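You operate a simulated robot arm through the tools that you are given. There is no shell and no other tool. Be economical: measure what you need, move in short steps, check, and stop when the job is done.

You are at the controls of a simulated two-armed robot. One attempt, no reset.

JOB
Fit the long pipe across the ports at A26 and A27, clamp it and pump up to the test band.
Fine: vent lever shut; end between 2 and 3 bar, never over 3.5.

Only the result counts: the job must be done as asked and must still hold three seconds after the hand-in. Knocking over, shifting, dropping, spilling or breaking anything else fails it.

ROBOT AND FRAMES
Two 7-joint arms with two-finger parallel grippers on one trunk, on a base that drives. Base frame: it is fixed to the floor where the robot stands at the start and does not move with it; the origin is under the middle of the robot, x ahead of it, y to its left, z up; the surface under the hand at the start is at about z = 800. Units: mm, degrees, N and s.
The left shoulder is at the start at [20, 138, 1225], the right one opposite. With the tool pointing down near the work surface each hand reaches from about 100 to 480 mm from the robot's upright axis, wherever it stands, measured 20 degrees to its own side. Places, roughly: left cooler clamp [400, 1000, 900]; port at A26 [300, 1000, 900]; port at A27 [300, 600, 900]; ports of the oil cooler [300, 800, 900]; pump display [500, 800, 1000]; right cooler clamp [400, 500, 900]; vent lever [400, 400, 900]; yellow knob [200, 400, 900]. Payload 1.57 kg a hand.
The tool frame of a hand sits at the grasp point between the pads (the TCP): z along the fingers, y along the line on which they close. The tips reach 30 mm beyond it. The gripper opens to 80 mm. The fingers are 17 mm wide and 12 mm thick; the gripper's body (40 by 82 mm) begins 80 mm behind the TCP.
Orientation is told as [roll, pitch, yaw] about the base's x, y, z axes, in that order, counted from this pose: with the fingers straight down and closing along the base's y, the tool's x points along the base's -x, its y along +y and its z along -z.

CONTROLS
- The arms move only by the tool drive_tool. It takes "left_steps", "right_steps" or both (then of equal length, played together; a hand with none holds still); each is a list of rows, each a list of 7 numbers: the shift along the base's x, y, z in units of 200 mm (1.0 is 200 mm), then the turn, a rotation vector about the base's x, y, z in units of 180 degrees (1.0 is 180 degrees), then the gripper command, from -1 (fully open) to 1 (shut), values between in proportion. In form: [[x, y, z, wx, wy, wz, hand], ...]. A call has 1 to 12 rows; each row is the pose to reach, as a shift and turn from the pose commanded when the call began. A call with a number of a shift or a turn outside -1 to 1 is refused whole. Rows are played at 5 a second. More than 50 mm and 8.6 degrees between two rows, or a gripper value outside its range, and nothing of the call is played. Where a pose cannot be reached the arm comes as near as it can. A force on the tool above 90 N (or 10 N above the force at the start of the call, whichever is more), or a blocked arm, ends the call early, and 0.2 s more pass. The fingers move at their own pace (about 45 mm/s each) and stop on an object; they squeeze with about 29 N. The grip force told is the motor's: it shows also when the fingers shut on nothing. Time passes only in rows, and 0.2 s behind the last, so rows that repeat a pose let the fingers close. The reply holds the time, the measured pose of the TCP, the force on the tool along the base axes, the opening and the grip force, in the units named above and with some noise, with the torque about the TCP (base axes, N m) and any sound that the robot's microphone picked up.
- Cameras (640 x 400 px; columns grow to the right, rows downward): "scene" is now at [184.5, 37.5, 1161.8]; the picture's right is [0.40, -0.92, 0.00], its down [-0.04, -0.02, -1.00] and it looks along [0.91, 0.40, -0.04] (base axes); focal length 214 px, centre (320, 200). "left" rides on the left gripper at [72, 7, -122] in its tool frame; the picture's right is [-0.09, 1.00, 0.00], its down [-0.84, -0.08, -0.54] and it looks along [-0.54, -0.05, 0.84] (tool axes); focal length 238 px, centre (320, 200). "right" rides on the right gripper at [72, -7, -122] in its tool frame; the picture's right is [0.09, 1.00, 0.00], its down [-0.84, 0.08, -0.54] and it looks along [-0.54, 0.05, 0.84] (tool axes); focal length 238 px, centre (320, 200). There is no depth. A picture from a camera that has moved, and an enlarged one, comes with that camera's place and axes in the base frame and with its lens.
- snapshot(camera): a new picture of that camera. It takes no simulated time.
- slide_trunk(by): slides the trunk up (or, below 0, down) by that many mm; the arms and the scene camera ride with it, the base frame stays. It gives what a move gives, with no picture.
- base_move(legs): drives the robot by 1 to 6 legs, each [ahead, left, turn to the left] in mm, mm and degrees, along the robot's own axes; the way and the turn of a leg run together, so that a leg with both is an arc; at most 1500 mm and 180 degrees a leg. The arms and the cameras ride along, it lands a little off, and it stops where it bumps. It gives what a move gives.
- pan_tilt(pan, tilt): turns the head with the scene camera to pan (to the left, within 60 degrees either way) and tilt (down, from -29 to 69), counted from straight ahead of the robot. It gives what a move gives.
- zoom(camera, box): a new picture of the part [left, top, right, bottom] of that camera's present view, enlarged. It takes no simulated time.
- hand_in(): hands the job in; it is judged then, once.

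Work in short steps. Places have to be worked out from the pictures, the camera data and where the tool is seen: move nearer, look again, correct. Check each grasp and each placing, and mend what went wrong. You have 120 turns and 88 pictures in all, those below and enlarged ones among them. Open the grippers and draw the arms clear of the work before you hand the job in, unless the task says otherwise; then end with one line.

The tools are called after "Call:" by a JSON object that holds its "method" and its "body". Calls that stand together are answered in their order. drive_tool: Moves the arms, as the interface text tells. Its arguments: {"type":"object","properties":{"left_steps":{"type":"array","items":{"type":"array","items":{"type":"number"}}},"right_steps":{"type":"array","items":{"type":"array","items":{"type":"number"}}}},"required":[]} The other tools are called the same way: slide_trunk (by) slides the trunk up or down; base_move (legs) drives the base; pan_tilt (pan, tilt) turns the head that bears the scene camera; snapshot (camera) takes a picture; zoom (camera, box) takes an enlarged picture of a part of a camera's view; hand_in () hands the job in.

At the start:

```text
time_s: 0.0
left_tool_pos: [217.2, 322.6, 1079.0]
left_orientation: [6.5, 22.0, 3.3]
left_contact_force: [-0.4, 0.5, -0.1]
left_wrist_torque: [0.02, 0.03, 0.01]
left_finger_gap: 79.9
left_finger_force: 0.0
right_tool_pos: [278.2, 23.9, 1128.4]
right_orientation: [-0.2, 16.6, -0.1]
right_contact_force: [0.2, 0.1, -0.2]
right_wrist_torque: [0.02, 0.01, 0.02]
right_finger_gap: 79.8
right_finger_force: 0.0
trunk travel left (down, up): [-600.0, 640.0]
robot x, y, heading: [-1.1, -2.0, -0.2]
head pan, tilt: [23.7, 2.4]
```

scene: 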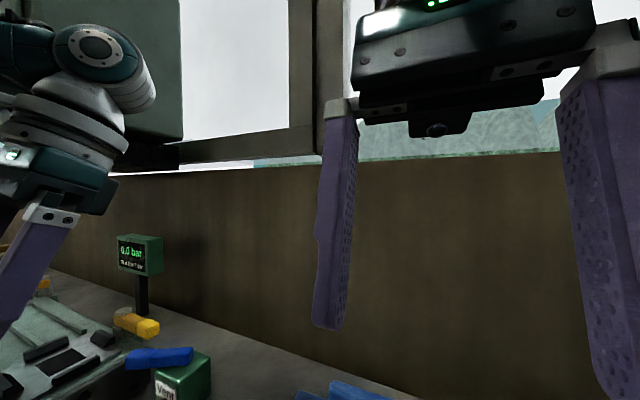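
right: 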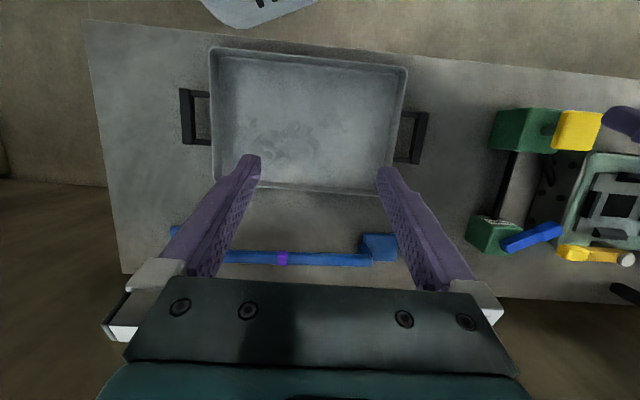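
left: 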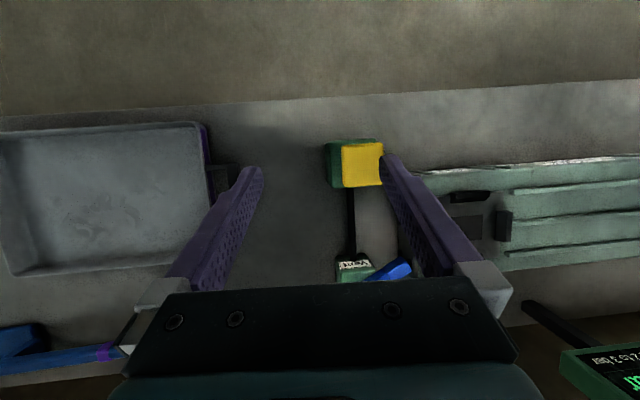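

The right camera shows a blue long pipe with a purple mark behind the tray, and the test stand lies to the left. I'll tilt the head to see the work area better.

Call:
{"method": "pan_tilt", "body": {"pan": 50, "tilt": 30}}

Call:
{"method": "snapshot", "body": {"camera": "scene"}}

Call:
{"method": "zoom", "body": {"camera": "right", "box": [440, 80, 640, 320]}}

```text
time_s: 0.9
left_tool_pos: [217.2, 323.1, 1078.1]
left_orientation: [6.5, 22.0, 3.2]
left_contact_force: [1.3, 0.2, 0.4]
left_wrist_torque: [0.01, 0.02, -0.01]
left_finger_gap: 80.1
left_finger_force: 0.0
right_tool_pos: [276.9, 24.7, 1128.8]
right_orientation: [-0.3, 16.7, 0.0]
right_contact_force: [0.8, -0.4, 0.6]
right_wrist_torque: [0.03, 0.04, -0.02]
right_finger_gap: 80.1
right_finger_force: 0.0
trunk travel left (down, up): [-600.0, 640.0]
robot x, y, heading: [-2.4, -0.2, -0.0]
head pan, tilt: [50.0, 30.0]
```

```text
84 pictures are left
camera scene: at [159.4, 70.2, 1117.4], right [0.77, -0.64, 0.0], down [-0.32, -0.38, -0.87], along [0.56, 0.66, -0.5], focal length 214 px, centre (320, 200)
```

scene: 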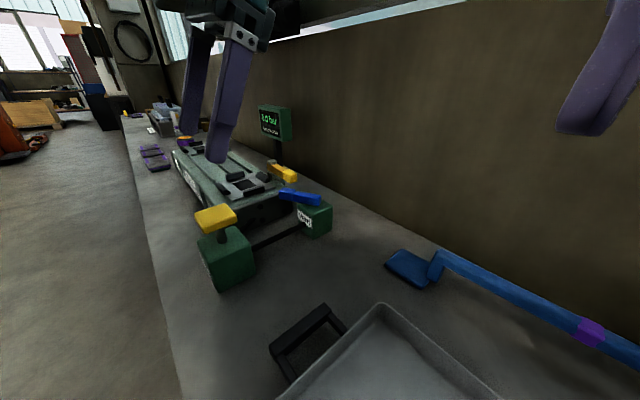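

```text
1.67 times, centred on (540, 200) of right
camera zoom: at [243.0, 18.8, 1265.9], right [-0.09, 1.0, 0.02], down [0.96, 0.08, 0.28], along [0.28, 0.05, -0.96], focal length 397 px, centre (-47, 200)
```

zoom: 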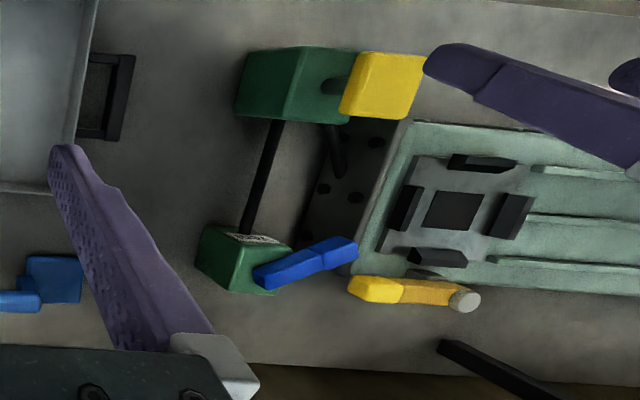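

The pump, vent lever and cooler are to the left. I'll drive left to see the cooler ports first.

Call:
{"method": "base_move", "body": {"legs": [[0, 500, 0]]}}

Call:
{"method": "pan_tilt", "body": {"pan": 25, "tilt": 35}}

Call:
{"method": "snapshot", "body": {"camera": "scene"}}

Call:
{"method": "snapshot", "body": {"camera": "left"}}

Call:
{"method": "snapshot", "body": {"camera": "right"}}

```text
time_s: 3.9
left_tool_pos: [209.5, 825.4, 1078.6]
left_orientation: [6.7, 22.0, 3.8]
left_contact_force: [0.3, 0.0, 0.0]
left_wrist_torque: [0.0, 0.01, 0.0]
left_finger_gap: 80.2
left_finger_force: 0.0
right_tool_pos: [274.4, 528.3, 1126.8]
right_orientation: [-0.2, 16.7, 0.5]
right_contact_force: [-0.3, -0.5, 0.1]
right_wrist_torque: [0.0, -0.01, 0.01]
right_finger_gap: 80.0
right_finger_force: 0.1
trunk travel left (down, up): [-600.0, 640.0]
robot x, y, heading: [-0.7, 499.2, 0.7]
head pan, tilt: [50.0, 30.0]
```

```text
time_s: 4.8
left_tool_pos: [209.9, 825.9, 1077.7]
left_orientation: [6.6, 22.0, 3.7]
left_contact_force: [0.3, 0.1, -1.3]
left_wrist_torque: [-0.02, -0.02, 0.03]
left_finger_gap: 79.9
left_finger_force: 0.0
right_tool_pos: [273.8, 527.7, 1127.2]
right_orientation: [-0.2, 16.8, 0.5]
right_contact_force: [-1.0, -0.5, 0.1]
right_wrist_torque: [-0.02, 0.01, 0.0]
right_finger_gap: 79.9
right_finger_force: 0.0
trunk travel left (down, up): [-600.0, 640.0]
robot x, y, heading: [-2.6, 498.5, 0.3]
head pan, tilt: [25.0, 35.0]
```

```text
82 pictures are left
camera scene: at [177.9, 540.7, 1109.5], right [0.43, -0.9, 0.0], down [-0.52, -0.25, -0.82], along [0.74, 0.35, -0.57], focal length 214 px, centre (320, 200)
```

scene: 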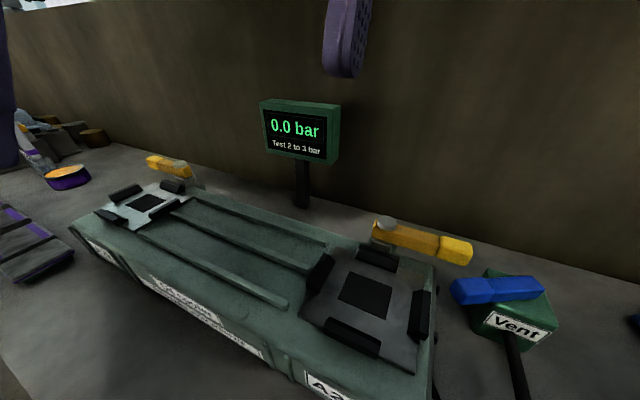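

```text
81 pictures are left
camera left: at [189.6, 817.1, 1218.1], right [0.06, 1.0, 0.07], down [0.98, -0.07, 0.18], along [0.18, 0.06, -0.98], focal length 238 px, centre (320, 200)
```

left: 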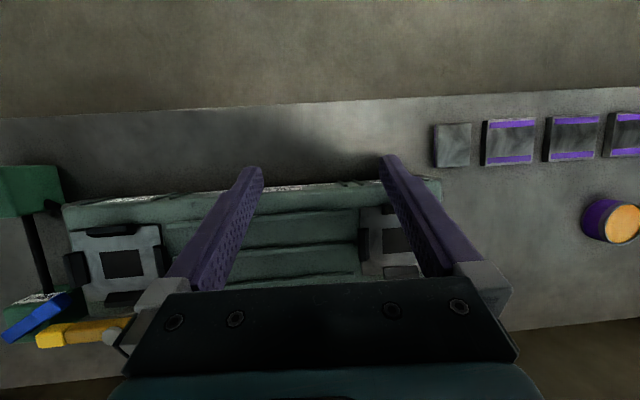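

```text
80 pictures are left
camera right: at [240.5, 521.6, 1265.8], right [-0.1, 0.99, 0.02], down [0.96, 0.09, 0.28], along [0.27, 0.05, -0.96], focal length 238 px, centre (320, 200)
```

right: 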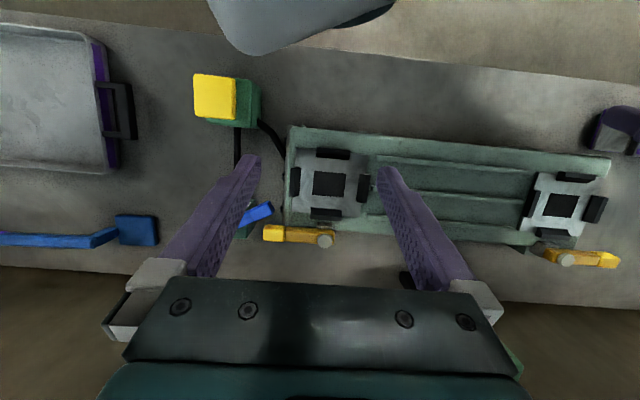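

Two ports with guides are at about (316,550) and (319,933). I'll zoom in on the vent and ports for details.

Call:
{"method": "zoom", "body": {"camera": "scene", "box": [300, 190, 580, 400]}}

Call:
{"method": "zoom", "body": {"camera": "right", "box": [180, 60, 400, 260]}}

Call:
{"method": "zoom", "body": {"camera": "right", "box": [480, 130, 640, 290]}}

```text
1.90 times, centred on (440, 295) of scene
camera zoom: at [177.9, 540.7, 1109.5], right [0.43, -0.9, 0.0], down [-0.52, -0.25, -0.82], along [0.74, 0.35, -0.57], focal length 408 px, centre (91, 19)
```

zoom: 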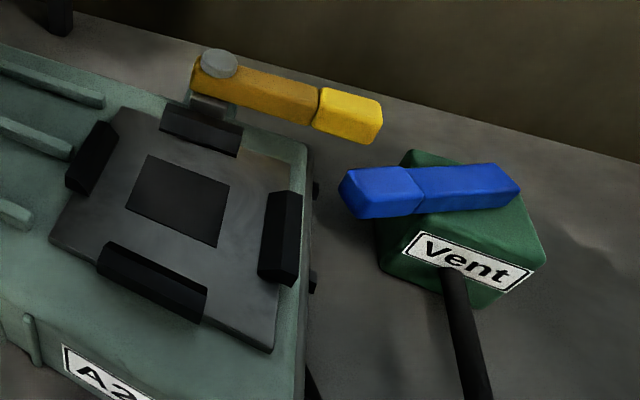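

```text
2.00 times, centred on (290, 160) of right
camera zoom: at [240.5, 521.6, 1265.8], right [-0.1, 0.99, 0.02], down [0.96, 0.09, 0.28], along [0.27, 0.05, -0.96], focal length 477 px, centre (380, 280)
```

zoom: 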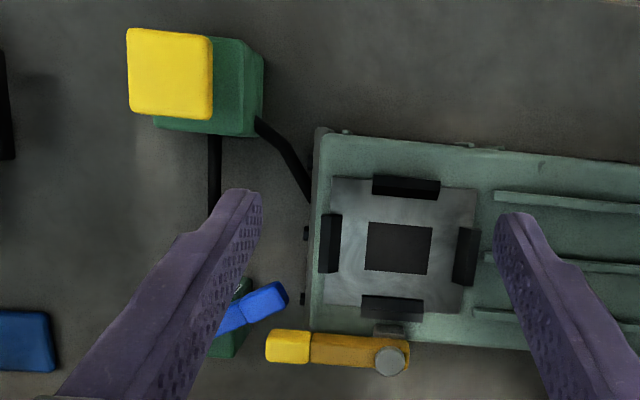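

```text
2.50 times, centred on (560, 210) of right
camera zoom: at [240.5, 521.6, 1265.8], right [-0.1, 0.99, 0.02], down [0.96, 0.09, 0.28], along [0.27, 0.05, -0.96], focal length 596 px, centre (-280, 175)
```

zoom: 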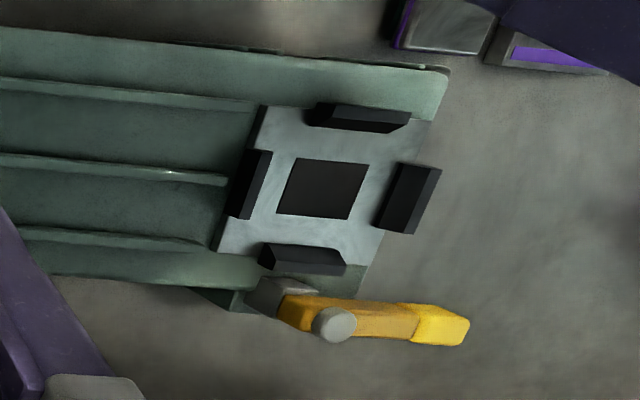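

The ports accept the square feet, and the clamps swing over them. Next I go back to the pipe (mid about x 470–500, y −26), planning to grip it with the left hand.

Call:
{"method": "base_move", "body": {"legs": [[0, -640, 0], [80, 0, 0]]}}

Call:
{"method": "pan_tilt", "body": {"pan": 15, "tilt": 45}}

Call:
{"method": "snapshot", "body": {"camera": "scene"}}

Call:
{"method": "snapshot", "body": {"camera": "left"}}

```text
time_s: 9.0
left_tool_pos: [297.9, 176.3, 1077.3]
left_orientation: [6.6, 22.2, 3.0]
left_contact_force: [-0.1, 0.2, 0.8]
left_wrist_torque: [-0.01, 0.02, -0.02]
left_finger_gap: 80.0
left_finger_force: 0.0
right_tool_pos: [356.4, -121.7, 1127.3]
right_orientation: [-0.3, 16.7, -0.3]
right_contact_force: [-0.6, 0.3, 0.4]
right_wrist_torque: [0.01, 0.01, 0.02]
right_finger_gap: 80.0
right_finger_force: 0.1
trunk travel left (down, up): [-600.0, 640.0]
robot x, y, heading: [78.0, -141.2, -0.4]
head pan, tilt: [25.0, 35.0]
```

```text
time_s: 9.7
left_tool_pos: [296.8, 176.3, 1077.4]
left_orientation: [6.5, 22.1, 3.0]
left_contact_force: [0.6, 0.4, 0.4]
left_wrist_torque: [-0.02, 0.0, 0.02]
left_finger_gap: 80.0
left_finger_force: 0.0
right_tool_pos: [356.4, -122.7, 1128.4]
right_orientation: [-0.2, 16.9, -0.4]
right_contact_force: [0.2, 0.1, -0.1]
right_wrist_torque: [-0.02, 0.02, -0.02]
right_finger_gap: 80.1
right_finger_force: 0.0
trunk travel left (down, up): [-600.0, 640.0]
robot x, y, heading: [78.0, -143.5, -0.1]
head pan, tilt: [15.0, 45.0]
```

```text
76 pictures are left
camera scene: at [259.0, -124.0, 1094.7], right [0.25, -0.97, 0.0], down [-0.68, -0.18, -0.71], along [0.68, 0.18, -0.71], focal length 214 px, centre (320, 200)
```

scene: 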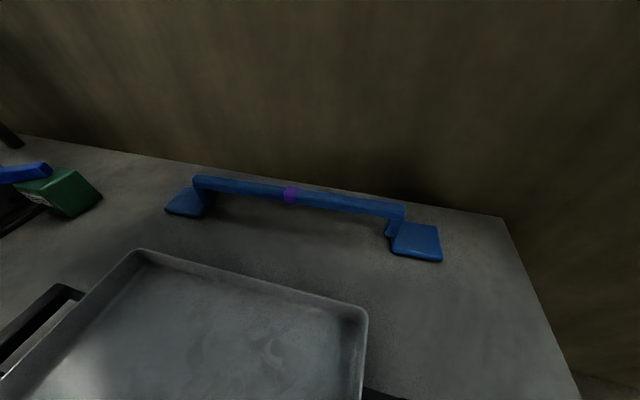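

```text
75 pictures are left
camera left: at [276.3, 168.5, 1217.7], right [0.08, 0.99, 0.07], down [0.98, -0.09, 0.17], along [0.18, 0.06, -0.98], focal length 238 px, centre (320, 200)
```

left: 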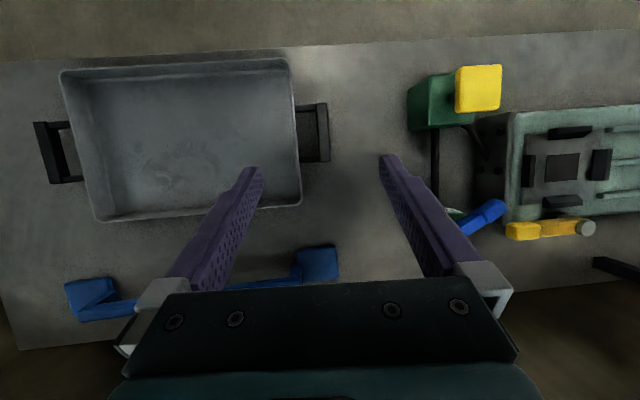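

Triangulating puts the pipe middle at about (483, −20, 861). I'll move the right hand out of the way, then level the left hand and bring it toward the pipe.

Call:
{"method": "drive_tool", "body": {"right_steps": [[-0.1, -0.2, 0, 0, 0, 0, -1], [-0.2, -0.4, 0, 0, 0, 0, -1], [-0.3, -0.6, 0, 0, 0, 0, -1], [-0.4, -0.8, 0, 0, 0, 0, -1], [-0.4, -0.8, 0, 0, 0, 0, -1], [-0.4, -0.8, 0, 0, 0, 0, -1], [-0.4, -0.8, 0, 0, 0, 0, -1]], "left_steps": [[0, 0, 0, -0.01, -0.04, -0.003, -1], [0, 0, 0, -0.02, -0.08, -0.006, -1], [0, -0.1, 0, -0.0325, -0.123, -0.0096, -1], [0, -0.3, 0, -0.0325, -0.123, -0.0096, -1], [0.1, -0.5, 0, -0.0325, -0.123, -0.0096, -1], [0.25, -0.7, 0, -0.0325, -0.123, -0.0096, -1], [0.4, -0.9, 0, -0.0325, -0.123, -0.0096, -1]]}}

```text
time_s: 10.7
left_tool_pos: [281.7, 145.3, 1059.3]
left_orientation: [0.1, 6.1, 1.3]
left_contact_force: [-0.2, 0.3, -0.7]
left_wrist_torque: [0.01, 0.03, 0.0]
left_finger_gap: 80.2
left_finger_force: 0.1
right_tool_pos: [287.2, -250.1, 1105.4]
right_orientation: [-3.1, 20.9, -3.3]
right_contact_force: [30.3, 25.4, 34.7]
right_wrist_torque: [1.68, 0.37, -1.66]
right_finger_gap: 80.1
right_finger_force: 0.3
trunk travel left (down, up): [-600.0, 640.0]
robot x, y, heading: [76.2, -144.3, -0.3]
head pan, tilt: [15.0, 45.0]
stopped in row 4 (right hand): the force on the tool passed its limit at 109 N (the readings are from after the stop); the commanded pose is now the measured one
```

The right hand met a force near (287,−250,1105). I'll look to the right before going on.

Call:
{"method": "pan_tilt", "body": {"pan": -40, "tilt": 25}}

Call:
{"method": "snapshot", "body": {"camera": "scene"}}

Call:
{"method": "snapshot", "body": {"camera": "right"}}

```text
time_s: 11.9
left_tool_pos: [282.2, 145.1, 1058.3]
left_orientation: [0.1, 6.1, 1.3]
left_contact_force: [-0.7, -0.6, -0.7]
left_wrist_torque: [0.01, 0.01, 0.02]
left_finger_gap: 79.8
left_finger_force: 0.0
right_tool_pos: [285.7, -252.7, 1104.2]
right_orientation: [-4.0, 21.1, -2.8]
right_contact_force: [0.5, 0.1, -0.9]
right_wrist_torque: [0.01, -0.01, 0.01]
right_finger_gap: 80.3
right_finger_force: 0.1
trunk travel left (down, up): [-600.0, 640.0]
robot x, y, heading: [77.7, -145.5, -0.4]
head pan, tilt: [-40.0, 25.0]
```

```text
74 pictures are left
camera scene: at [250.6, -204.2, 1125.2], right [-0.65, -0.76, 0.0], down [-0.32, 0.27, -0.91], along [0.69, -0.59, -0.42], focal length 214 px, centre (320, 200)
```

scene: 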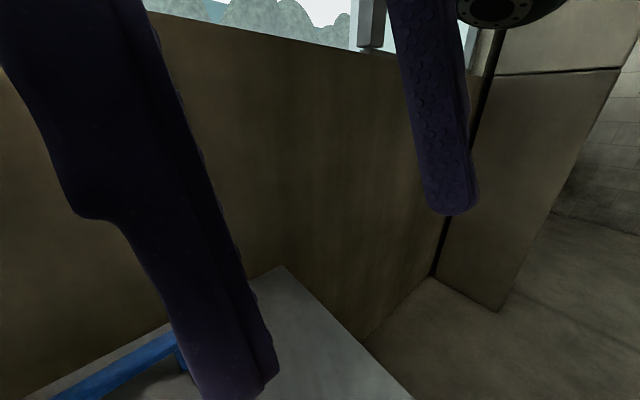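

```text
73 pictures are left
camera right: at [262.4, -249.8, 1245.2], right [-0.06, 1.0, -0.03], down [0.98, 0.07, 0.2], along [0.2, -0.02, -0.98], focal length 238 px, centre (320, 200)
```

right: 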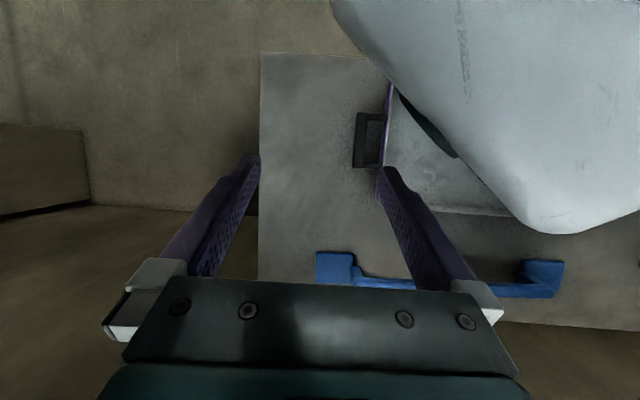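

The white shape in the right view is the robot's own head, so the gripper brushed that and not the surroundings. I'll move the right hand out sideways, and send the left hand forward before it goes across.

Call:
{"method": "drive_tool", "body": {"right_steps": [[0.1, -0.1, 0, 0, 0, 0, -1], [0.1, -0.3, 0, 0, 0, 0, -1], [0.1, -0.5, 0, 0, 0, 0, -1], [0.0, -0.6, 0, 0, 0, 0, -1], [0.0, -0.6, 0, 0, 0, 0, -1], [0.0, -0.6, 0, 0, 0, 0, -1], [0.0, -0.6, 0, 0, 0, 0, -1]], "left_steps": [[0.2, 0, 0, 0, -0.03, 0, -1], [0.4, -0.1, 0, 0, -0.034, -0.007, -1], [0.5, -0.25, 0, 0, -0.034, -0.007, -1], [0.55, -0.4, 0, 0, -0.034, -0.007, -1], [0.55, -0.6, 0, 0, -0.034, -0.007, -1], [0.55, -0.8, 0, 0, -0.034, -0.007, -1], [0.55, -0.8, 0, 0, -0.034, -0.007, -1]]}}

Call:
{"method": "pan_tilt", "body": {"pan": 10, "tilt": 40}}

```text
time_s: 13.7
left_tool_pos: [392.5, -17.2, 1059.4]
left_orientation: [0.0, -0.1, 0.2]
left_contact_force: [0.4, -0.2, 0.1]
left_wrist_torque: [-0.01, 0.0, 0.04]
left_finger_gap: 80.1
left_finger_force: 0.1
right_tool_pos: [268.7, -379.6, 1086.0]
right_orientation: [-8.1, 27.8, -4.3]
right_contact_force: [0.1, 0.1, -0.1]
right_wrist_torque: [0.02, 0.01, 0.0]
right_finger_gap: 80.0
right_finger_force: 0.0
trunk travel left (down, up): [-600.0, 640.0]
robot x, y, heading: [82.3, -145.6, -0.2]
head pan, tilt: [-40.0, 25.0]
stopped in row 7 (right hand): the arm was blocked; the commanded pose is now the measured one
```

```text
time_s: 14.9
left_tool_pos: [392.8, -17.3, 1059.3]
left_orientation: [0.0, -0.2, 0.1]
left_contact_force: [-0.1, -0.4, 0.0]
left_wrist_torque: [0.0, 0.02, -0.01]
left_finger_gap: 79.8
left_finger_force: 0.0
right_tool_pos: [270.5, -380.4, 1086.3]
right_orientation: [-8.2, 27.7, -4.3]
right_contact_force: [0.4, 1.0, -0.5]
right_wrist_torque: [0.0, 0.02, -0.01]
right_finger_gap: 80.2
right_finger_force: 0.0
trunk travel left (down, up): [-600.0, 640.0]
robot x, y, heading: [77.8, -145.7, -0.4]
head pan, tilt: [10.0, 40.0]
```

Left hand is upright over the pipe's y. I'll turn it by −90° yaw so the fingers close across the pipe.

Call:
{"method": "drive_tool", "body": {"left_steps": [[0, 0, 0, 0, 0, -0.0455, -1], [0, 0, 0, 0, 0, -0.091, -1], [0, 0, 0, 0, 0, -0.1365, -1], [0, 0, 0, 0, 0, -0.182, -1], [0, 0, 0, 0, 0, -0.2275, -1], [0, 0, 0, 0, 0, -0.273, -1], [0, 0, 0, 0, 0, -0.3185, -1], [0, 0, 0, 0, 0, -0.364, -1], [0, 0, 0, 0, 0, -0.4095, -1], [0, 0, 0, 0, 0, -0.455, -1], [0, 0, 0, 0, 0, -0.5, -1], [0, 0, 0, 0, 0, -0.5, -1]]}}

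Call:
{"method": "snapshot", "body": {"camera": "left"}}

Call:
{"method": "snapshot", "body": {"camera": "scene"}}

```text
time_s: 17.5
left_tool_pos: [392.4, -18.1, 1058.9]
left_orientation: [0.0, 0.0, -90.0]
left_contact_force: [-0.3, 0.4, -0.9]
left_wrist_torque: [-0.01, -0.02, -0.06]
left_finger_gap: 80.1
left_finger_force: 0.2
right_tool_pos: [270.4, -380.0, 1085.6]
right_orientation: [-8.2, 27.7, -4.3]
right_contact_force: [-0.5, -0.6, 0.5]
right_wrist_torque: [0.01, -0.01, -0.01]
right_finger_gap: 79.9
right_finger_force: 0.1
trunk travel left (down, up): [-600.0, 640.0]
robot x, y, heading: [80.7, -146.4, -0.1]
head pan, tilt: [10.0, 40.0]
```

```text
72 pictures are left
camera left: at [398.3, 54.8, 1181.3], right [1.0, -0.09, 0.0], down [-0.08, -0.84, 0.54], along [-0.05, -0.54, -0.84], focal length 238 px, centre (320, 200)
```

left: 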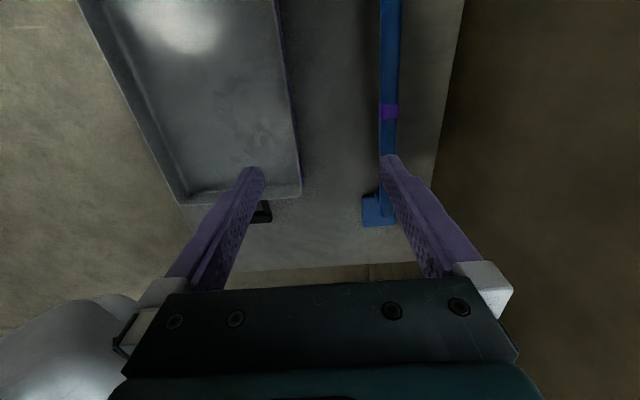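

```text
71 pictures are left
camera scene: at [264.1, -130.3, 1102.0], right [0.17, -0.99, 0.0], down [-0.63, -0.11, -0.77], along [0.76, 0.13, -0.64], focal length 214 px, centre (320, 200)
```

scene: 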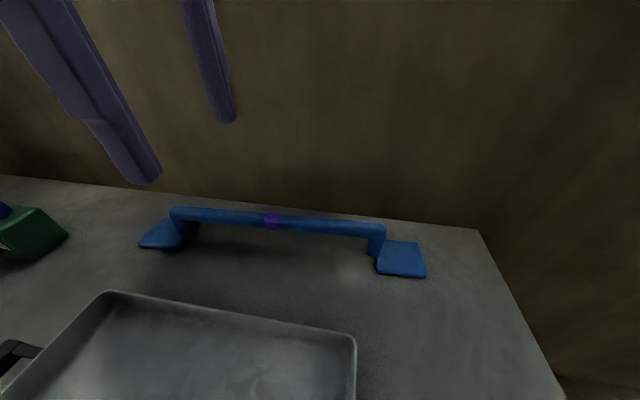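

Pipe middle at about (481,−18,861), running along y. I'll move the left hand above it and descend to about z 950.

Call:
{"method": "drive_tool", "body": {"left_steps": [[0.2, 0, 0, 0, 0, 0, -1], [0.4, 0, -0.1, 0, 0, 0, -1], [0.44, 0, -0.3, 0, 0, 0, -1], [0.44, 0, -0.45, 0, 0, 0, -1], [0.44, 0, -0.54, 0, 0, 0, -1], [0.44, 0, -0.54, 0, 0, 0, -1]]}}

Call:
{"method": "snapshot", "body": {"camera": "left"}}

Call:
{"method": "snapshot", "body": {"camera": "scene"}}

```text
time_s: 18.9
left_tool_pos: [479.7, -19.5, 949.8]
left_orientation: [0.0, -0.1, -89.7]
left_contact_force: [0.3, 1.1, -0.3]
left_wrist_torque: [-0.02, 0.05, 0.02]
left_finger_gap: 79.8
left_finger_force: 0.0
right_tool_pos: [270.7, -381.2, 1086.4]
right_orientation: [-8.0, 27.7, -4.3]
right_contact_force: [0.0, 0.3, -0.5]
right_wrist_torque: [-0.01, 0.02, -0.01]
right_finger_gap: 80.0
right_finger_force: 0.1
trunk travel left (down, up): [-600.0, 640.0]
robot x, y, heading: [77.5, -146.6, -0.4]
head pan, tilt: [10.0, 40.0]
```

```text
70 pictures are left
camera left: at [487.0, 52.8, 1072.3], right [1.0, -0.09, 0.0], down [-0.07, -0.84, 0.54], along [-0.05, -0.54, -0.84], focal length 238 px, centre (320, 200)
```

left: 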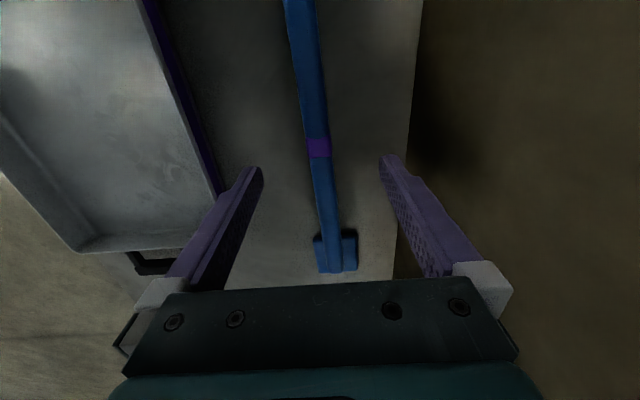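

```text
69 pictures are left
camera scene: at [264.1, -130.3, 1102.0], right [0.17, -0.99, 0.0], down [-0.63, -0.11, -0.77], along [0.76, 0.13, -0.64], focal length 214 px, centre (320, 200)
```

scene: 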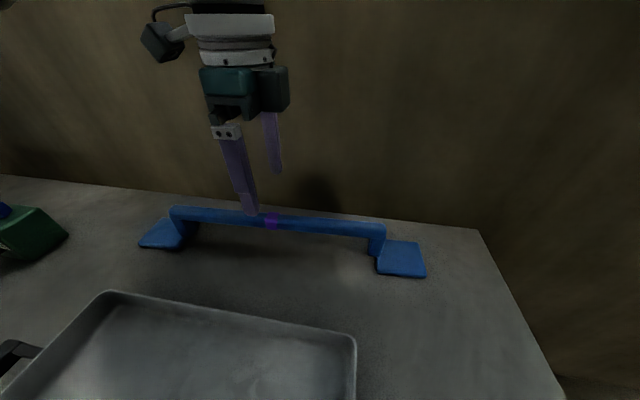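

The pipe sits between the fingers at x≈479 and y≈−22, with about 3° of yaw. I'll align, go down to z≈860 and close.

Call:
{"method": "drive_tool", "body": {"left_steps": [[0, -0.01, -0.15, 0, 0, 0.0167, -1], [0, -0.015, -0.3, 0, 0, 0.0167, -1], [0, -0.015, -0.44, 0, 0, 0.0167, -1], [0, -0.015, -0.44, 0, 0, 0.0167, -1], [0, -0.015, -0.44, 0, 0, 0.0167, 1], [0, -0.015, -0.44, 0, 0, 0.0167, 1], [0, -0.015, -0.44, 0, 0, 0.0167, 1], [0, -0.015, -0.44, 0, 0, 0.0167, 1], [0, -0.015, -0.44, 0, 0, 0.0167, 1]]}}

Call:
{"method": "snapshot", "body": {"camera": "scene"}}

Call:
{"method": "snapshot", "body": {"camera": "left"}}

```text
time_s: 20.9
left_tool_pos: [479.0, -21.7, 862.2]
left_orientation: [0.0, -0.1, -87.0]
left_contact_force: [0.1, 0.8, 0.2]
left_wrist_torque: [-0.06, -0.04, -0.31]
left_finger_gap: 21.9
left_finger_force: 28.5
right_tool_pos: [271.2, -380.9, 1085.4]
right_orientation: [-8.1, 27.7, -4.3]
right_contact_force: [0.6, -0.6, -1.2]
right_wrist_torque: [0.0, -0.02, 0.01]
right_finger_gap: 79.9
right_finger_force: 0.0
trunk travel left (down, up): [-600.0, 640.0]
robot x, y, heading: [82.1, -144.5, -0.2]
head pan, tilt: [10.0, 40.0]
```

```text
68 pictures are left
camera scene: at [264.1, -130.4, 1101.9], right [0.17, -0.99, 0.0], down [-0.63, -0.11, -0.77], along [0.76, 0.13, -0.64], focal length 214 px, centre (320, 200)
```

scene: 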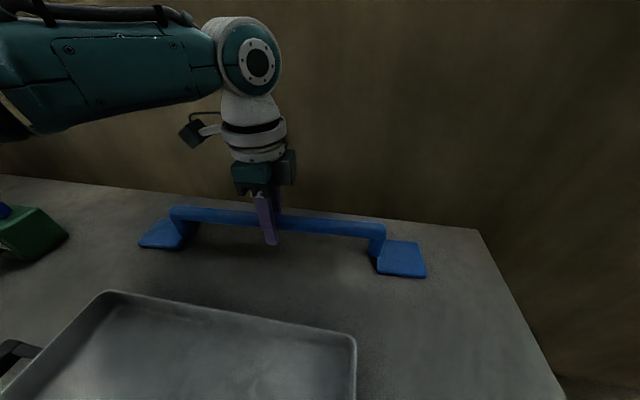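

```text
67 pictures are left
camera left: at [482.0, 51.1, 984.4], right [1.0, -0.04, 0.0], down [-0.03, -0.84, 0.54], along [-0.02, -0.54, -0.84], focal length 238 px, centre (320, 200)
```

left: 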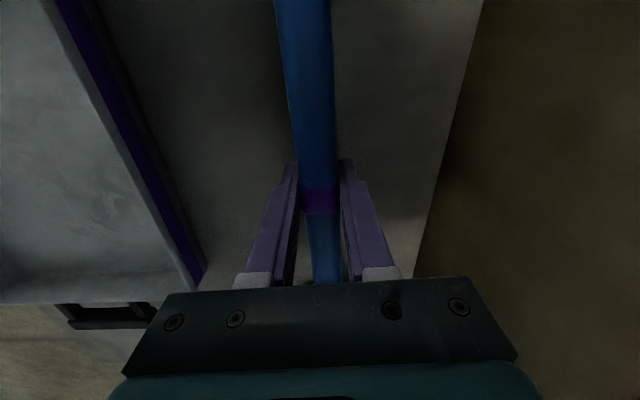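

Gripped on the band with a 21.9 mm gap. I'll lift and check the load.

Call:
{"method": "drive_tool", "body": {"left_steps": [[0, 0, 0.05, 0, 0, 0, 1], [0, 0, 0.15, 0, 0, 0, 1], [0, 0, 0.35, 0, 0, 0, 1], [0, 0, 0.55, 0, 0, 0, 1], [0, 0, 0.75, 0, 0, 0, 1], [0, 0, 0.9, 0, 0, 0, 1], [0, 0, 0.9, 0, 0, 0, 1]]}}

Call:
{"method": "snapshot", "body": {"camera": "scene"}}

```text
time_s: 22.5
left_tool_pos: [475.4, -19.8, 1045.3]
left_orientation: [-0.1, -0.1, -86.8]
left_contact_force: [-0.3, 0.2, -10.3]
left_wrist_torque: [0.02, -0.03, 0.0]
left_finger_gap: 22.0
left_finger_force: 29.0
right_tool_pos: [269.5, -379.2, 1086.1]
right_orientation: [-8.1, 27.6, -4.3]
right_contact_force: [0.0, 1.0, -0.1]
right_wrist_torque: [-0.02, -0.05, 0.01]
right_finger_gap: 79.8
right_finger_force: 0.0
trunk travel left (down, up): [-600.0, 640.0]
robot x, y, heading: [76.5, -143.1, -0.4]
head pan, tilt: [10.0, 40.0]
```

```text
66 pictures are left
camera scene: at [263.4, -130.5, 1101.7], right [0.17, -0.99, 0.0], down [-0.63, -0.11, -0.77], along [0.75, 0.13, -0.64], focal length 214 px, centre (320, 200)
```

scene: 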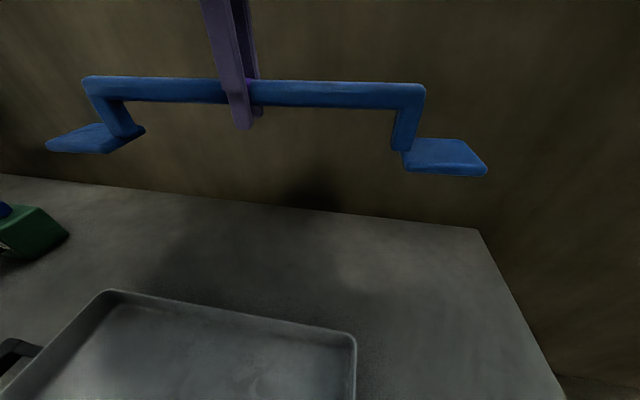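

The pipe hangs level at about 1 kg. I'll back the robot off and drive left to the cooler with the pipe held at z≈1045, clear of the pump display.

Call:
{"method": "base_move", "body": {"legs": [[-157, 0, 0], [0, 760, 0]]}}

Call:
{"method": "pan_tilt", "body": {"pan": 0, "tilt": 45}}

Call:
{"method": "snapshot", "body": {"camera": "scene"}}

Call:
{"method": "snapshot", "body": {"camera": "left"}}

```text
time_s: 27.6
left_tool_pos: [319.4, 747.0, 1043.9]
left_orientation: [-0.1, -0.1, -86.1]
left_contact_force: [0.1, -0.2, -11.5]
left_wrist_torque: [-0.01, 0.03, 0.01]
left_finger_gap: 22.0
left_finger_force: 29.4
right_tool_pos: [116.3, 384.1, 1084.9]
right_orientation: [-8.1, 27.8, -3.6]
right_contact_force: [-0.6, -0.6, 0.3]
right_wrist_torque: [-0.01, 0.02, -0.01]
right_finger_gap: 79.8
right_finger_force: 0.1
trunk travel left (down, up): [-600.0, 640.0]
robot x, y, heading: [-75.0, 616.5, 0.4]
head pan, tilt: [10.0, 40.0]
```

```text
time_s: 28.3
left_tool_pos: [318.6, 747.3, 1043.7]
left_orientation: [0.0, 0.1, -86.1]
left_contact_force: [0.0, 0.1, -10.3]
left_wrist_torque: [0.03, 0.0, -0.02]
left_finger_gap: 22.1
left_finger_force: 28.4
right_tool_pos: [115.9, 384.6, 1086.1]
right_orientation: [-8.1, 27.8, -3.7]
right_contact_force: [0.8, 0.1, 0.2]
right_wrist_torque: [-0.03, 0.01, 0.02]
right_finger_gap: 80.0
right_finger_force: 0.0
trunk travel left (down, up): [-600.0, 640.0]
robot x, y, heading: [-75.4, 616.3, 0.6]
head pan, tilt: [0.0, 45.0]
```

```text
65 pictures are left
camera scene: at [104.4, 619.3, 1094.5], right [0.01, -1.0, 0.0], down [-0.71, -0.01, -0.71], along [0.71, 0.01, -0.71], focal length 214 px, centre (320, 200)
```

scene: 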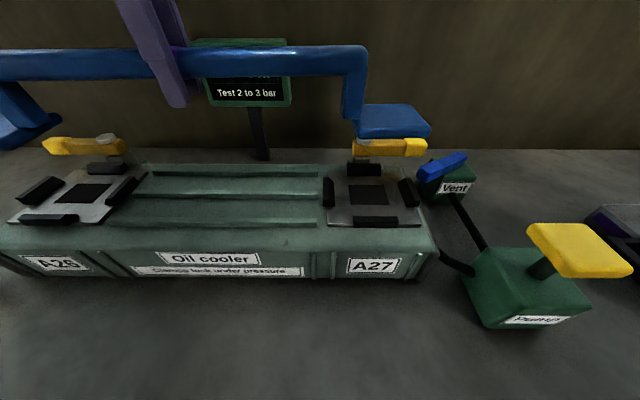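

```text
64 pictures are left
camera left: at [320.3, 819.7, 1166.0], right [1.0, -0.02, 0.0], down [-0.02, -0.84, 0.54], along [-0.01, -0.54, -0.84], focal length 238 px, centre (320, 200)
```

left: 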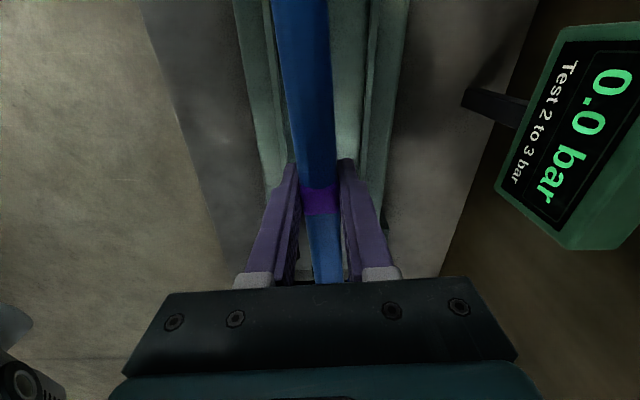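

The cooler ports are at about (317,554,894) and (315,938,894), so their middle is about (316,747). I'll square the pipe's yaw, lower to z≈1000 and inspect both ends.

Call:
{"method": "drive_tool", "body": {"left_steps": [[-0.01, 0, 0, 0, 0, -0.0108, 1], [-0.015, 0, -0.05, 0, 0, -0.0217, 1], [-0.015, 0, -0.15, 0, 0, -0.0217, 1], [-0.015, 0, -0.2, 0, 0, -0.0217, 1], [-0.015, 0, -0.2, 0, 0, -0.0217, 1]]}}

Call:
{"method": "snapshot", "body": {"camera": "scene"}}

Call:
{"method": "snapshot", "body": {"camera": "left"}}

Call:
{"method": "snapshot", "body": {"camera": "right"}}

```text
time_s: 29.5
left_tool_pos: [315.0, 746.7, 1004.5]
left_orientation: [-0.1, -0.1, -90.0]
left_contact_force: [-0.8, 0.7, -10.6]
left_wrist_torque: [-0.01, 0.0, 0.0]
left_finger_gap: 22.0
left_finger_force: 29.1
right_tool_pos: [116.6, 384.3, 1086.0]
right_orientation: [-8.1, 27.8, -3.7]
right_contact_force: [-0.6, -0.2, -0.8]
right_wrist_torque: [-0.01, 0.01, 0.0]
right_finger_gap: 80.1
right_finger_force: 0.0
trunk travel left (down, up): [-600.0, 640.0]
robot x, y, heading: [-76.2, 614.8, 0.6]
head pan, tilt: [0.0, 45.0]
```

```text
63 pictures are left
camera scene: at [104.4, 619.3, 1094.5], right [0.01, -1.0, 0.0], down [-0.71, -0.01, -0.71], along [0.71, 0.0, -0.71], focal length 214 px, centre (320, 200)
```

scene: 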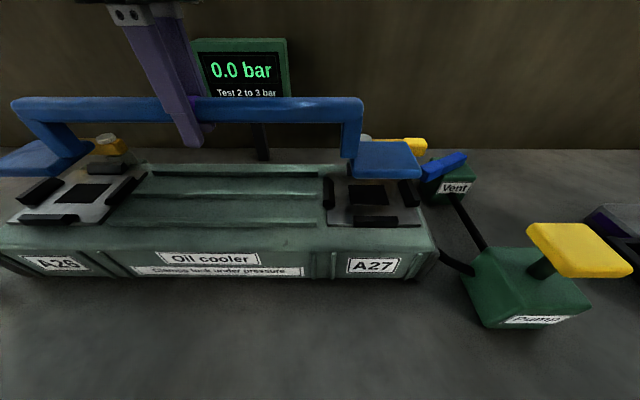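

```text
62 pictures are left
camera left: at [323.0, 819.7, 1126.3], right [1.0, -0.09, 0.0], down [-0.08, -0.84, 0.54], along [-0.05, -0.54, -0.84], focal length 238 px, centre (320, 200)
```

left: 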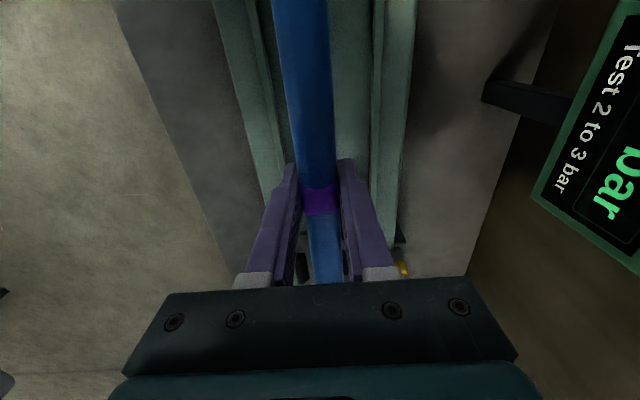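

```text
61 pictures are left
camera right: at [109.8, 396.0, 1227.4], right [-0.08, 0.99, -0.08], down [0.99, 0.09, 0.07], along [0.08, -0.07, -0.99], focal length 238 px, centre (320, 200)
```

right: 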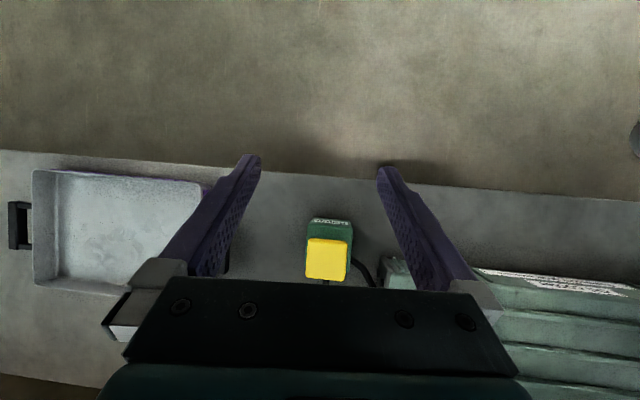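

I'll zoom on both ends to compare the feet with the ports.

Call:
{"method": "zoom", "body": {"camera": "scene", "box": [310, 120, 470, 240]}}

Call:
{"method": "zoom", "body": {"camera": "scene", "box": [0, 120, 160, 240]}}

```text
3.33 times, centred on (390, 180) of scene
camera zoom: at [104.4, 619.3, 1094.5], right [0.01, -1.0, 0.0], down [-0.71, -0.01, -0.71], along [0.71, 0.0, -0.71], focal length 715 px, centre (87, 267)
```

zoom: 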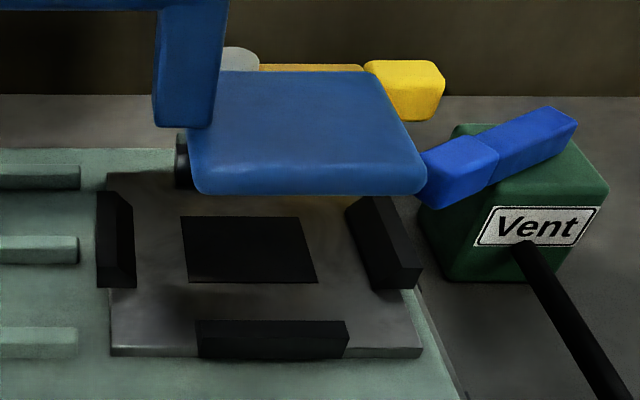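

```text
3.33 times, centred on (80, 180) of scene
camera zoom: at [104.4, 619.3, 1094.5], right [0.01, -1.0, 0.0], down [-0.71, -0.01, -0.71], along [0.71, 0.0, -0.71], focal length 715 px, centre (1120, 267)
```

zoom: 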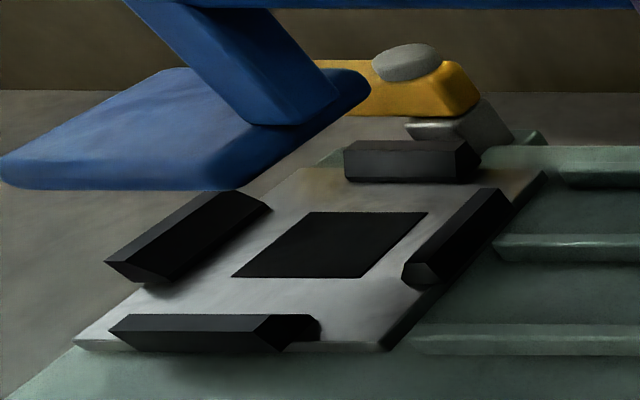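

Comparing the feet with the port squares: x and yaw match, and y needs about +6 mm. I'll shift and lower to z≈982, then recheck.

Call:
{"method": "drive_tool", "body": {"left_steps": [[0, 0.03, 0, 0, 0, 0, 1], [0, 0.03, -0.06, 0, 0, 0, 1], [0, 0.03, -0.11, 0, 0, 0, 1], [0, 0.03, -0.11, 0, 0, 0, 1]]}}

Call:
{"method": "zoom", "body": {"camera": "scene", "box": [310, 120, 470, 240]}}

Call:
{"method": "zoom", "body": {"camera": "scene", "box": [0, 120, 160, 240]}}

```text
time_s: 30.5
left_tool_pos: [315.2, 752.8, 981.7]
left_orientation: [-0.1, 0.0, -90.0]
left_contact_force: [0.5, 0.7, -10.0]
left_wrist_torque: [-0.04, 0.01, 0.01]
left_finger_gap: 22.0
left_finger_force: 29.2
right_tool_pos: [115.4, 383.1, 1085.9]
right_orientation: [-8.0, 27.8, -3.6]
right_contact_force: [0.6, 0.0, -0.2]
right_wrist_torque: [-0.02, 0.01, -0.01]
right_finger_gap: 80.1
right_finger_force: 0.0
trunk travel left (down, up): [-600.0, 640.0]
robot x, y, heading: [-77.1, 621.0, 0.3]
head pan, tilt: [0.0, 45.0]
```

```text
3.33 times, centred on (390, 180) of scene
camera zoom: at [104.4, 619.3, 1094.5], right [0.01, -1.0, 0.0], down [-0.71, -0.01, -0.71], along [0.71, 0.0, -0.71], focal length 715 px, centre (87, 267)
```

zoom: 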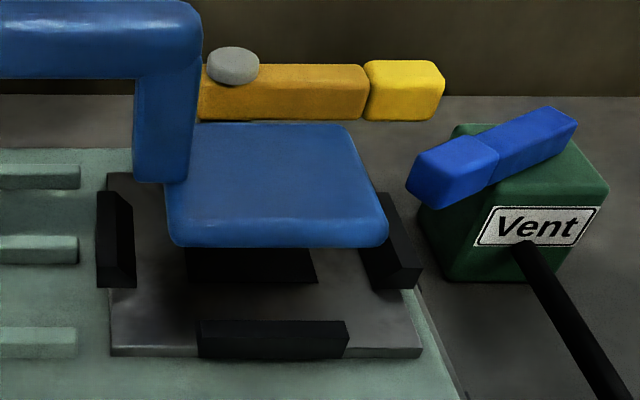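

```text
3.33 times, centred on (80, 180) of scene
camera zoom: at [104.4, 619.3, 1094.5], right [0.01, -1.0, 0.0], down [-0.71, -0.01, -0.71], along [0.71, 0.0, -0.71], focal length 715 px, centre (1120, 267)
```

zoom: 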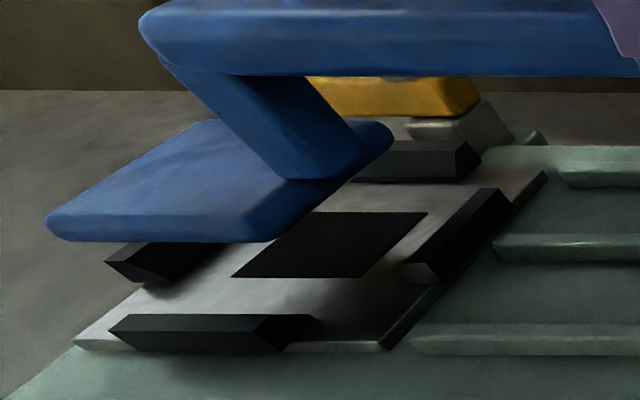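

The y alignment looks good, but x may be off by a few mm. I'll bring the right hand's camera over A27 for a top view.

Call:
{"method": "drive_tool", "body": {"right_steps": [[0.2, 0.05, 0, 0, 0, 0, -1], [0.4, 0.2, 0, 0, 0, 0, -1], [0.55, 0.4, 0, 0, 0, 0, -1], [0.62, 0.6, 0, 0, 0, 0, -1], [0.62, 0.78, 0, 0, 0, 0, -1], [0.62, 0.78, 0, 0, 0, 0, -1]]}}

Call:
{"method": "snapshot", "body": {"camera": "right"}}

```text
time_s: 31.9
left_tool_pos: [315.6, 753.1, 981.9]
left_orientation: [-0.1, 0.0, -90.0]
left_contact_force: [-0.2, -0.1, -10.3]
left_wrist_torque: [0.01, -0.02, 0.03]
left_finger_gap: 22.0
left_finger_force: 28.8
right_tool_pos: [241.6, 541.5, 1085.7]
right_orientation: [-8.1, 27.6, -3.6]
right_contact_force: [0.3, 0.5, -0.4]
right_wrist_torque: [0.02, 0.0, -0.02]
right_finger_gap: 79.9
right_finger_force: 0.1
trunk travel left (down, up): [-600.0, 640.0]
robot x, y, heading: [-78.1, 613.8, 0.5]
head pan, tilt: [0.0, 45.0]
```

```text
56 pictures are left
camera right: at [234.6, 552.8, 1227.7], right [-0.08, 0.99, -0.08], down [0.99, 0.09, 0.08], along [0.09, -0.07, -0.99], focal length 238 px, centre (320, 200)
```

right: 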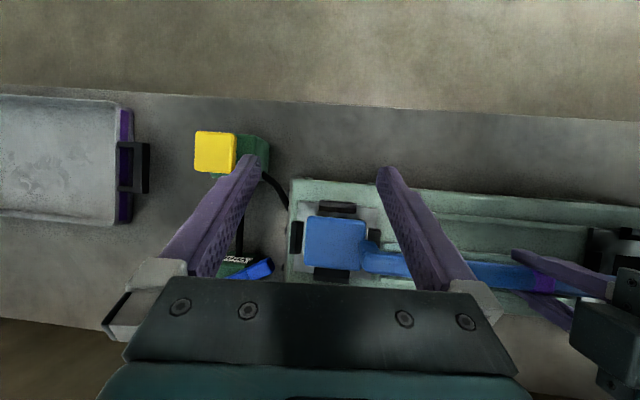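

Call:
{"method": "zoom", "body": {"camera": "right", "box": [270, 180, 430, 300]}}

```text
3.33 times, centred on (350, 240) of right
camera zoom: at [234.6, 552.8, 1227.7], right [-0.08, 0.99, -0.08], down [0.99, 0.09, 0.08], along [0.09, -0.07, -0.99], focal length 794 px, centre (220, 67)
```

zoom: 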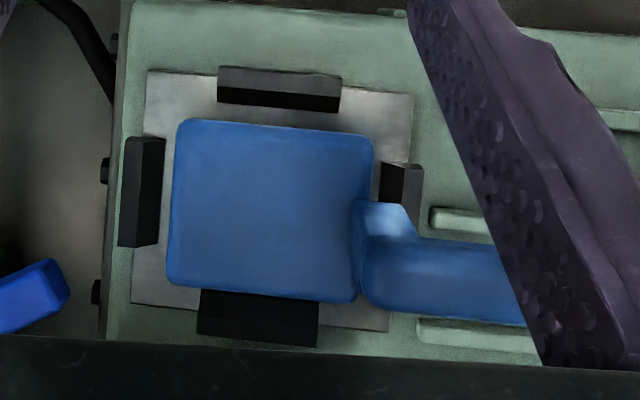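

The top view shows the foot about 6 mm too far toward −x; y and yaw match. I'll shift x by +6 and lower to about z 960.

Call:
{"method": "drive_tool", "body": {"left_steps": [[0.015, 0, 0, 0, 0, 0, 1], [0.03, 0, -0.03, 0, 0, 0, 1], [0.03, 0, -0.07, 0, 0, 0, 1], [0.03, 0, -0.1, 0, 0, 0, 1], [0.03, 0, -0.1, 0, 0, 0, 1]]}}

Call:
{"method": "zoom", "body": {"camera": "right", "box": [270, 180, 430, 300]}}

Call:
{"method": "zoom", "body": {"camera": "scene", "box": [0, 120, 160, 240]}}

```text
time_s: 33.1
left_tool_pos: [321.1, 753.9, 962.3]
left_orientation: [-0.2, -0.1, -90.1]
left_contact_force: [0.3, 0.1, -10.9]
left_wrist_torque: [0.0, -0.03, -0.04]
left_finger_gap: 22.0
left_finger_force: 29.1
right_tool_pos: [241.3, 541.5, 1084.9]
right_orientation: [-8.1, 27.7, -3.8]
right_contact_force: [-0.4, -0.2, -0.4]
right_wrist_torque: [-0.03, 0.0, 0.0]
right_finger_gap: 80.0
right_finger_force: 0.1
trunk travel left (down, up): [-600.0, 640.0]
robot x, y, heading: [-76.5, 618.9, 0.2]
head pan, tilt: [0.0, 45.0]
```

```text
3.33 times, centred on (350, 240) of right
camera zoom: at [234.7, 552.3, 1226.9], right [-0.08, 0.99, -0.08], down [0.99, 0.09, 0.08], along [0.08, -0.07, -0.99], focal length 794 px, centre (220, 67)
```

zoom: 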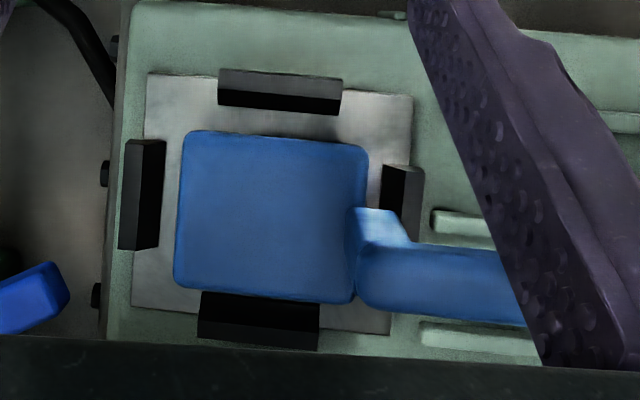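

```text
3.33 times, centred on (80, 180) of scene
camera zoom: at [104.4, 619.3, 1094.5], right [0.01, -1.0, 0.0], down [-0.71, -0.01, -0.71], along [0.71, 0.0, -0.71], focal length 715 px, centre (1120, 267)
```

zoom: 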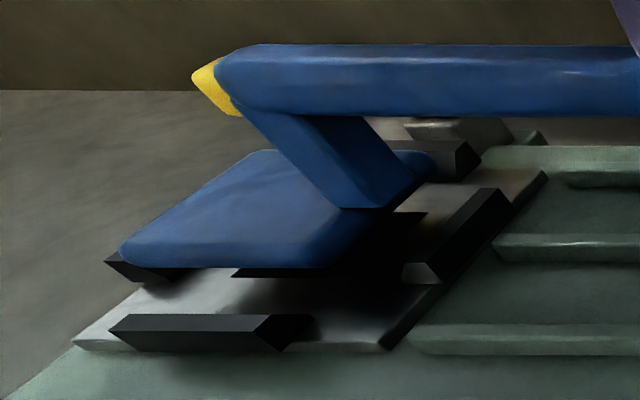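

Aligned within about 1 mm. Now lowering onto the ports in small steps.

Call:
{"method": "drive_tool", "body": {"left_steps": [[0, -0.003, -0.02, 0, 0, 0, 1], [0, -0.003, -0.03, 0, 0, 0, 1], [0, -0.003, -0.04, 0, 0, 0, 1], [0, -0.003, -0.05, 0, 0, 0, 1], [0, -0.003, -0.05, 0, 0, 0, 1]]}}

Call:
{"method": "zoom", "body": {"camera": "right", "box": [270, 180, 430, 300]}}

Call:
{"method": "zoom", "body": {"camera": "scene", "box": [0, 120, 160, 240]}}

```text
time_s: 34.3
left_tool_pos: [320.9, 753.2, 952.3]
left_orientation: [-0.1, -0.1, -90.1]
left_contact_force: [0.3, -0.1, -10.8]
left_wrist_torque: [0.01, 0.0, 0.0]
left_finger_gap: 21.9
left_finger_force: 28.6
right_tool_pos: [242.1, 541.3, 1085.1]
right_orientation: [-8.2, 27.7, -3.7]
right_contact_force: [-0.2, -0.6, -0.2]
right_wrist_torque: [-0.02, -0.02, 0.02]
right_finger_gap: 79.9
right_finger_force: 0.0
trunk travel left (down, up): [-600.0, 640.0]
robot x, y, heading: [-78.4, 617.7, 0.5]
head pan, tilt: [0.0, 45.0]
```

```text
3.33 times, centred on (350, 240) of right
camera zoom: at [234.6, 552.4, 1226.9], right [-0.08, 0.99, -0.08], down [0.99, 0.09, 0.08], along [0.08, -0.07, -0.99], focal length 794 px, centre (220, 67)
```

zoom: 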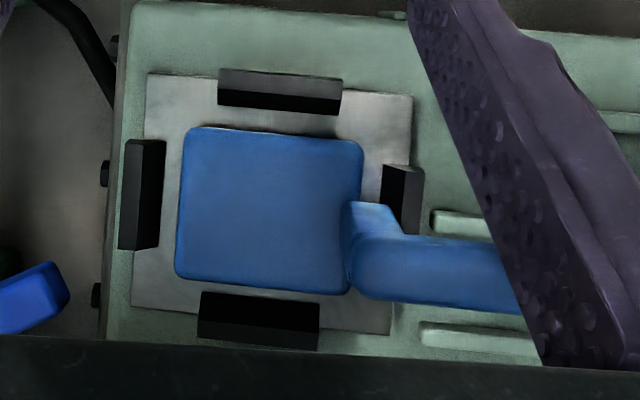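

```text
3.33 times, centred on (80, 180) of scene
camera zoom: at [104.4, 619.3, 1094.5], right [0.01, -1.0, 0.0], down [-0.71, -0.01, -0.71], along [0.71, 0.0, -0.71], focal length 715 px, centre (1120, 267)
```

zoom: 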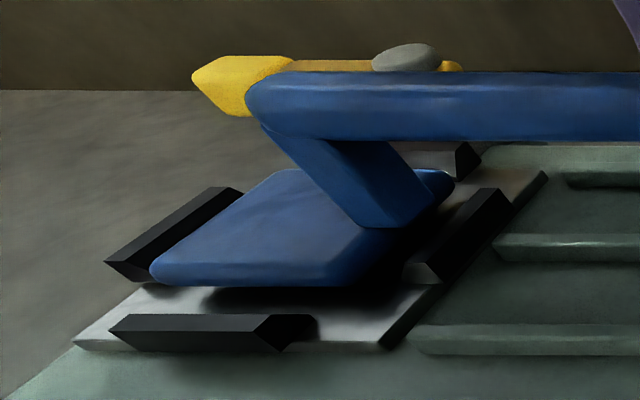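

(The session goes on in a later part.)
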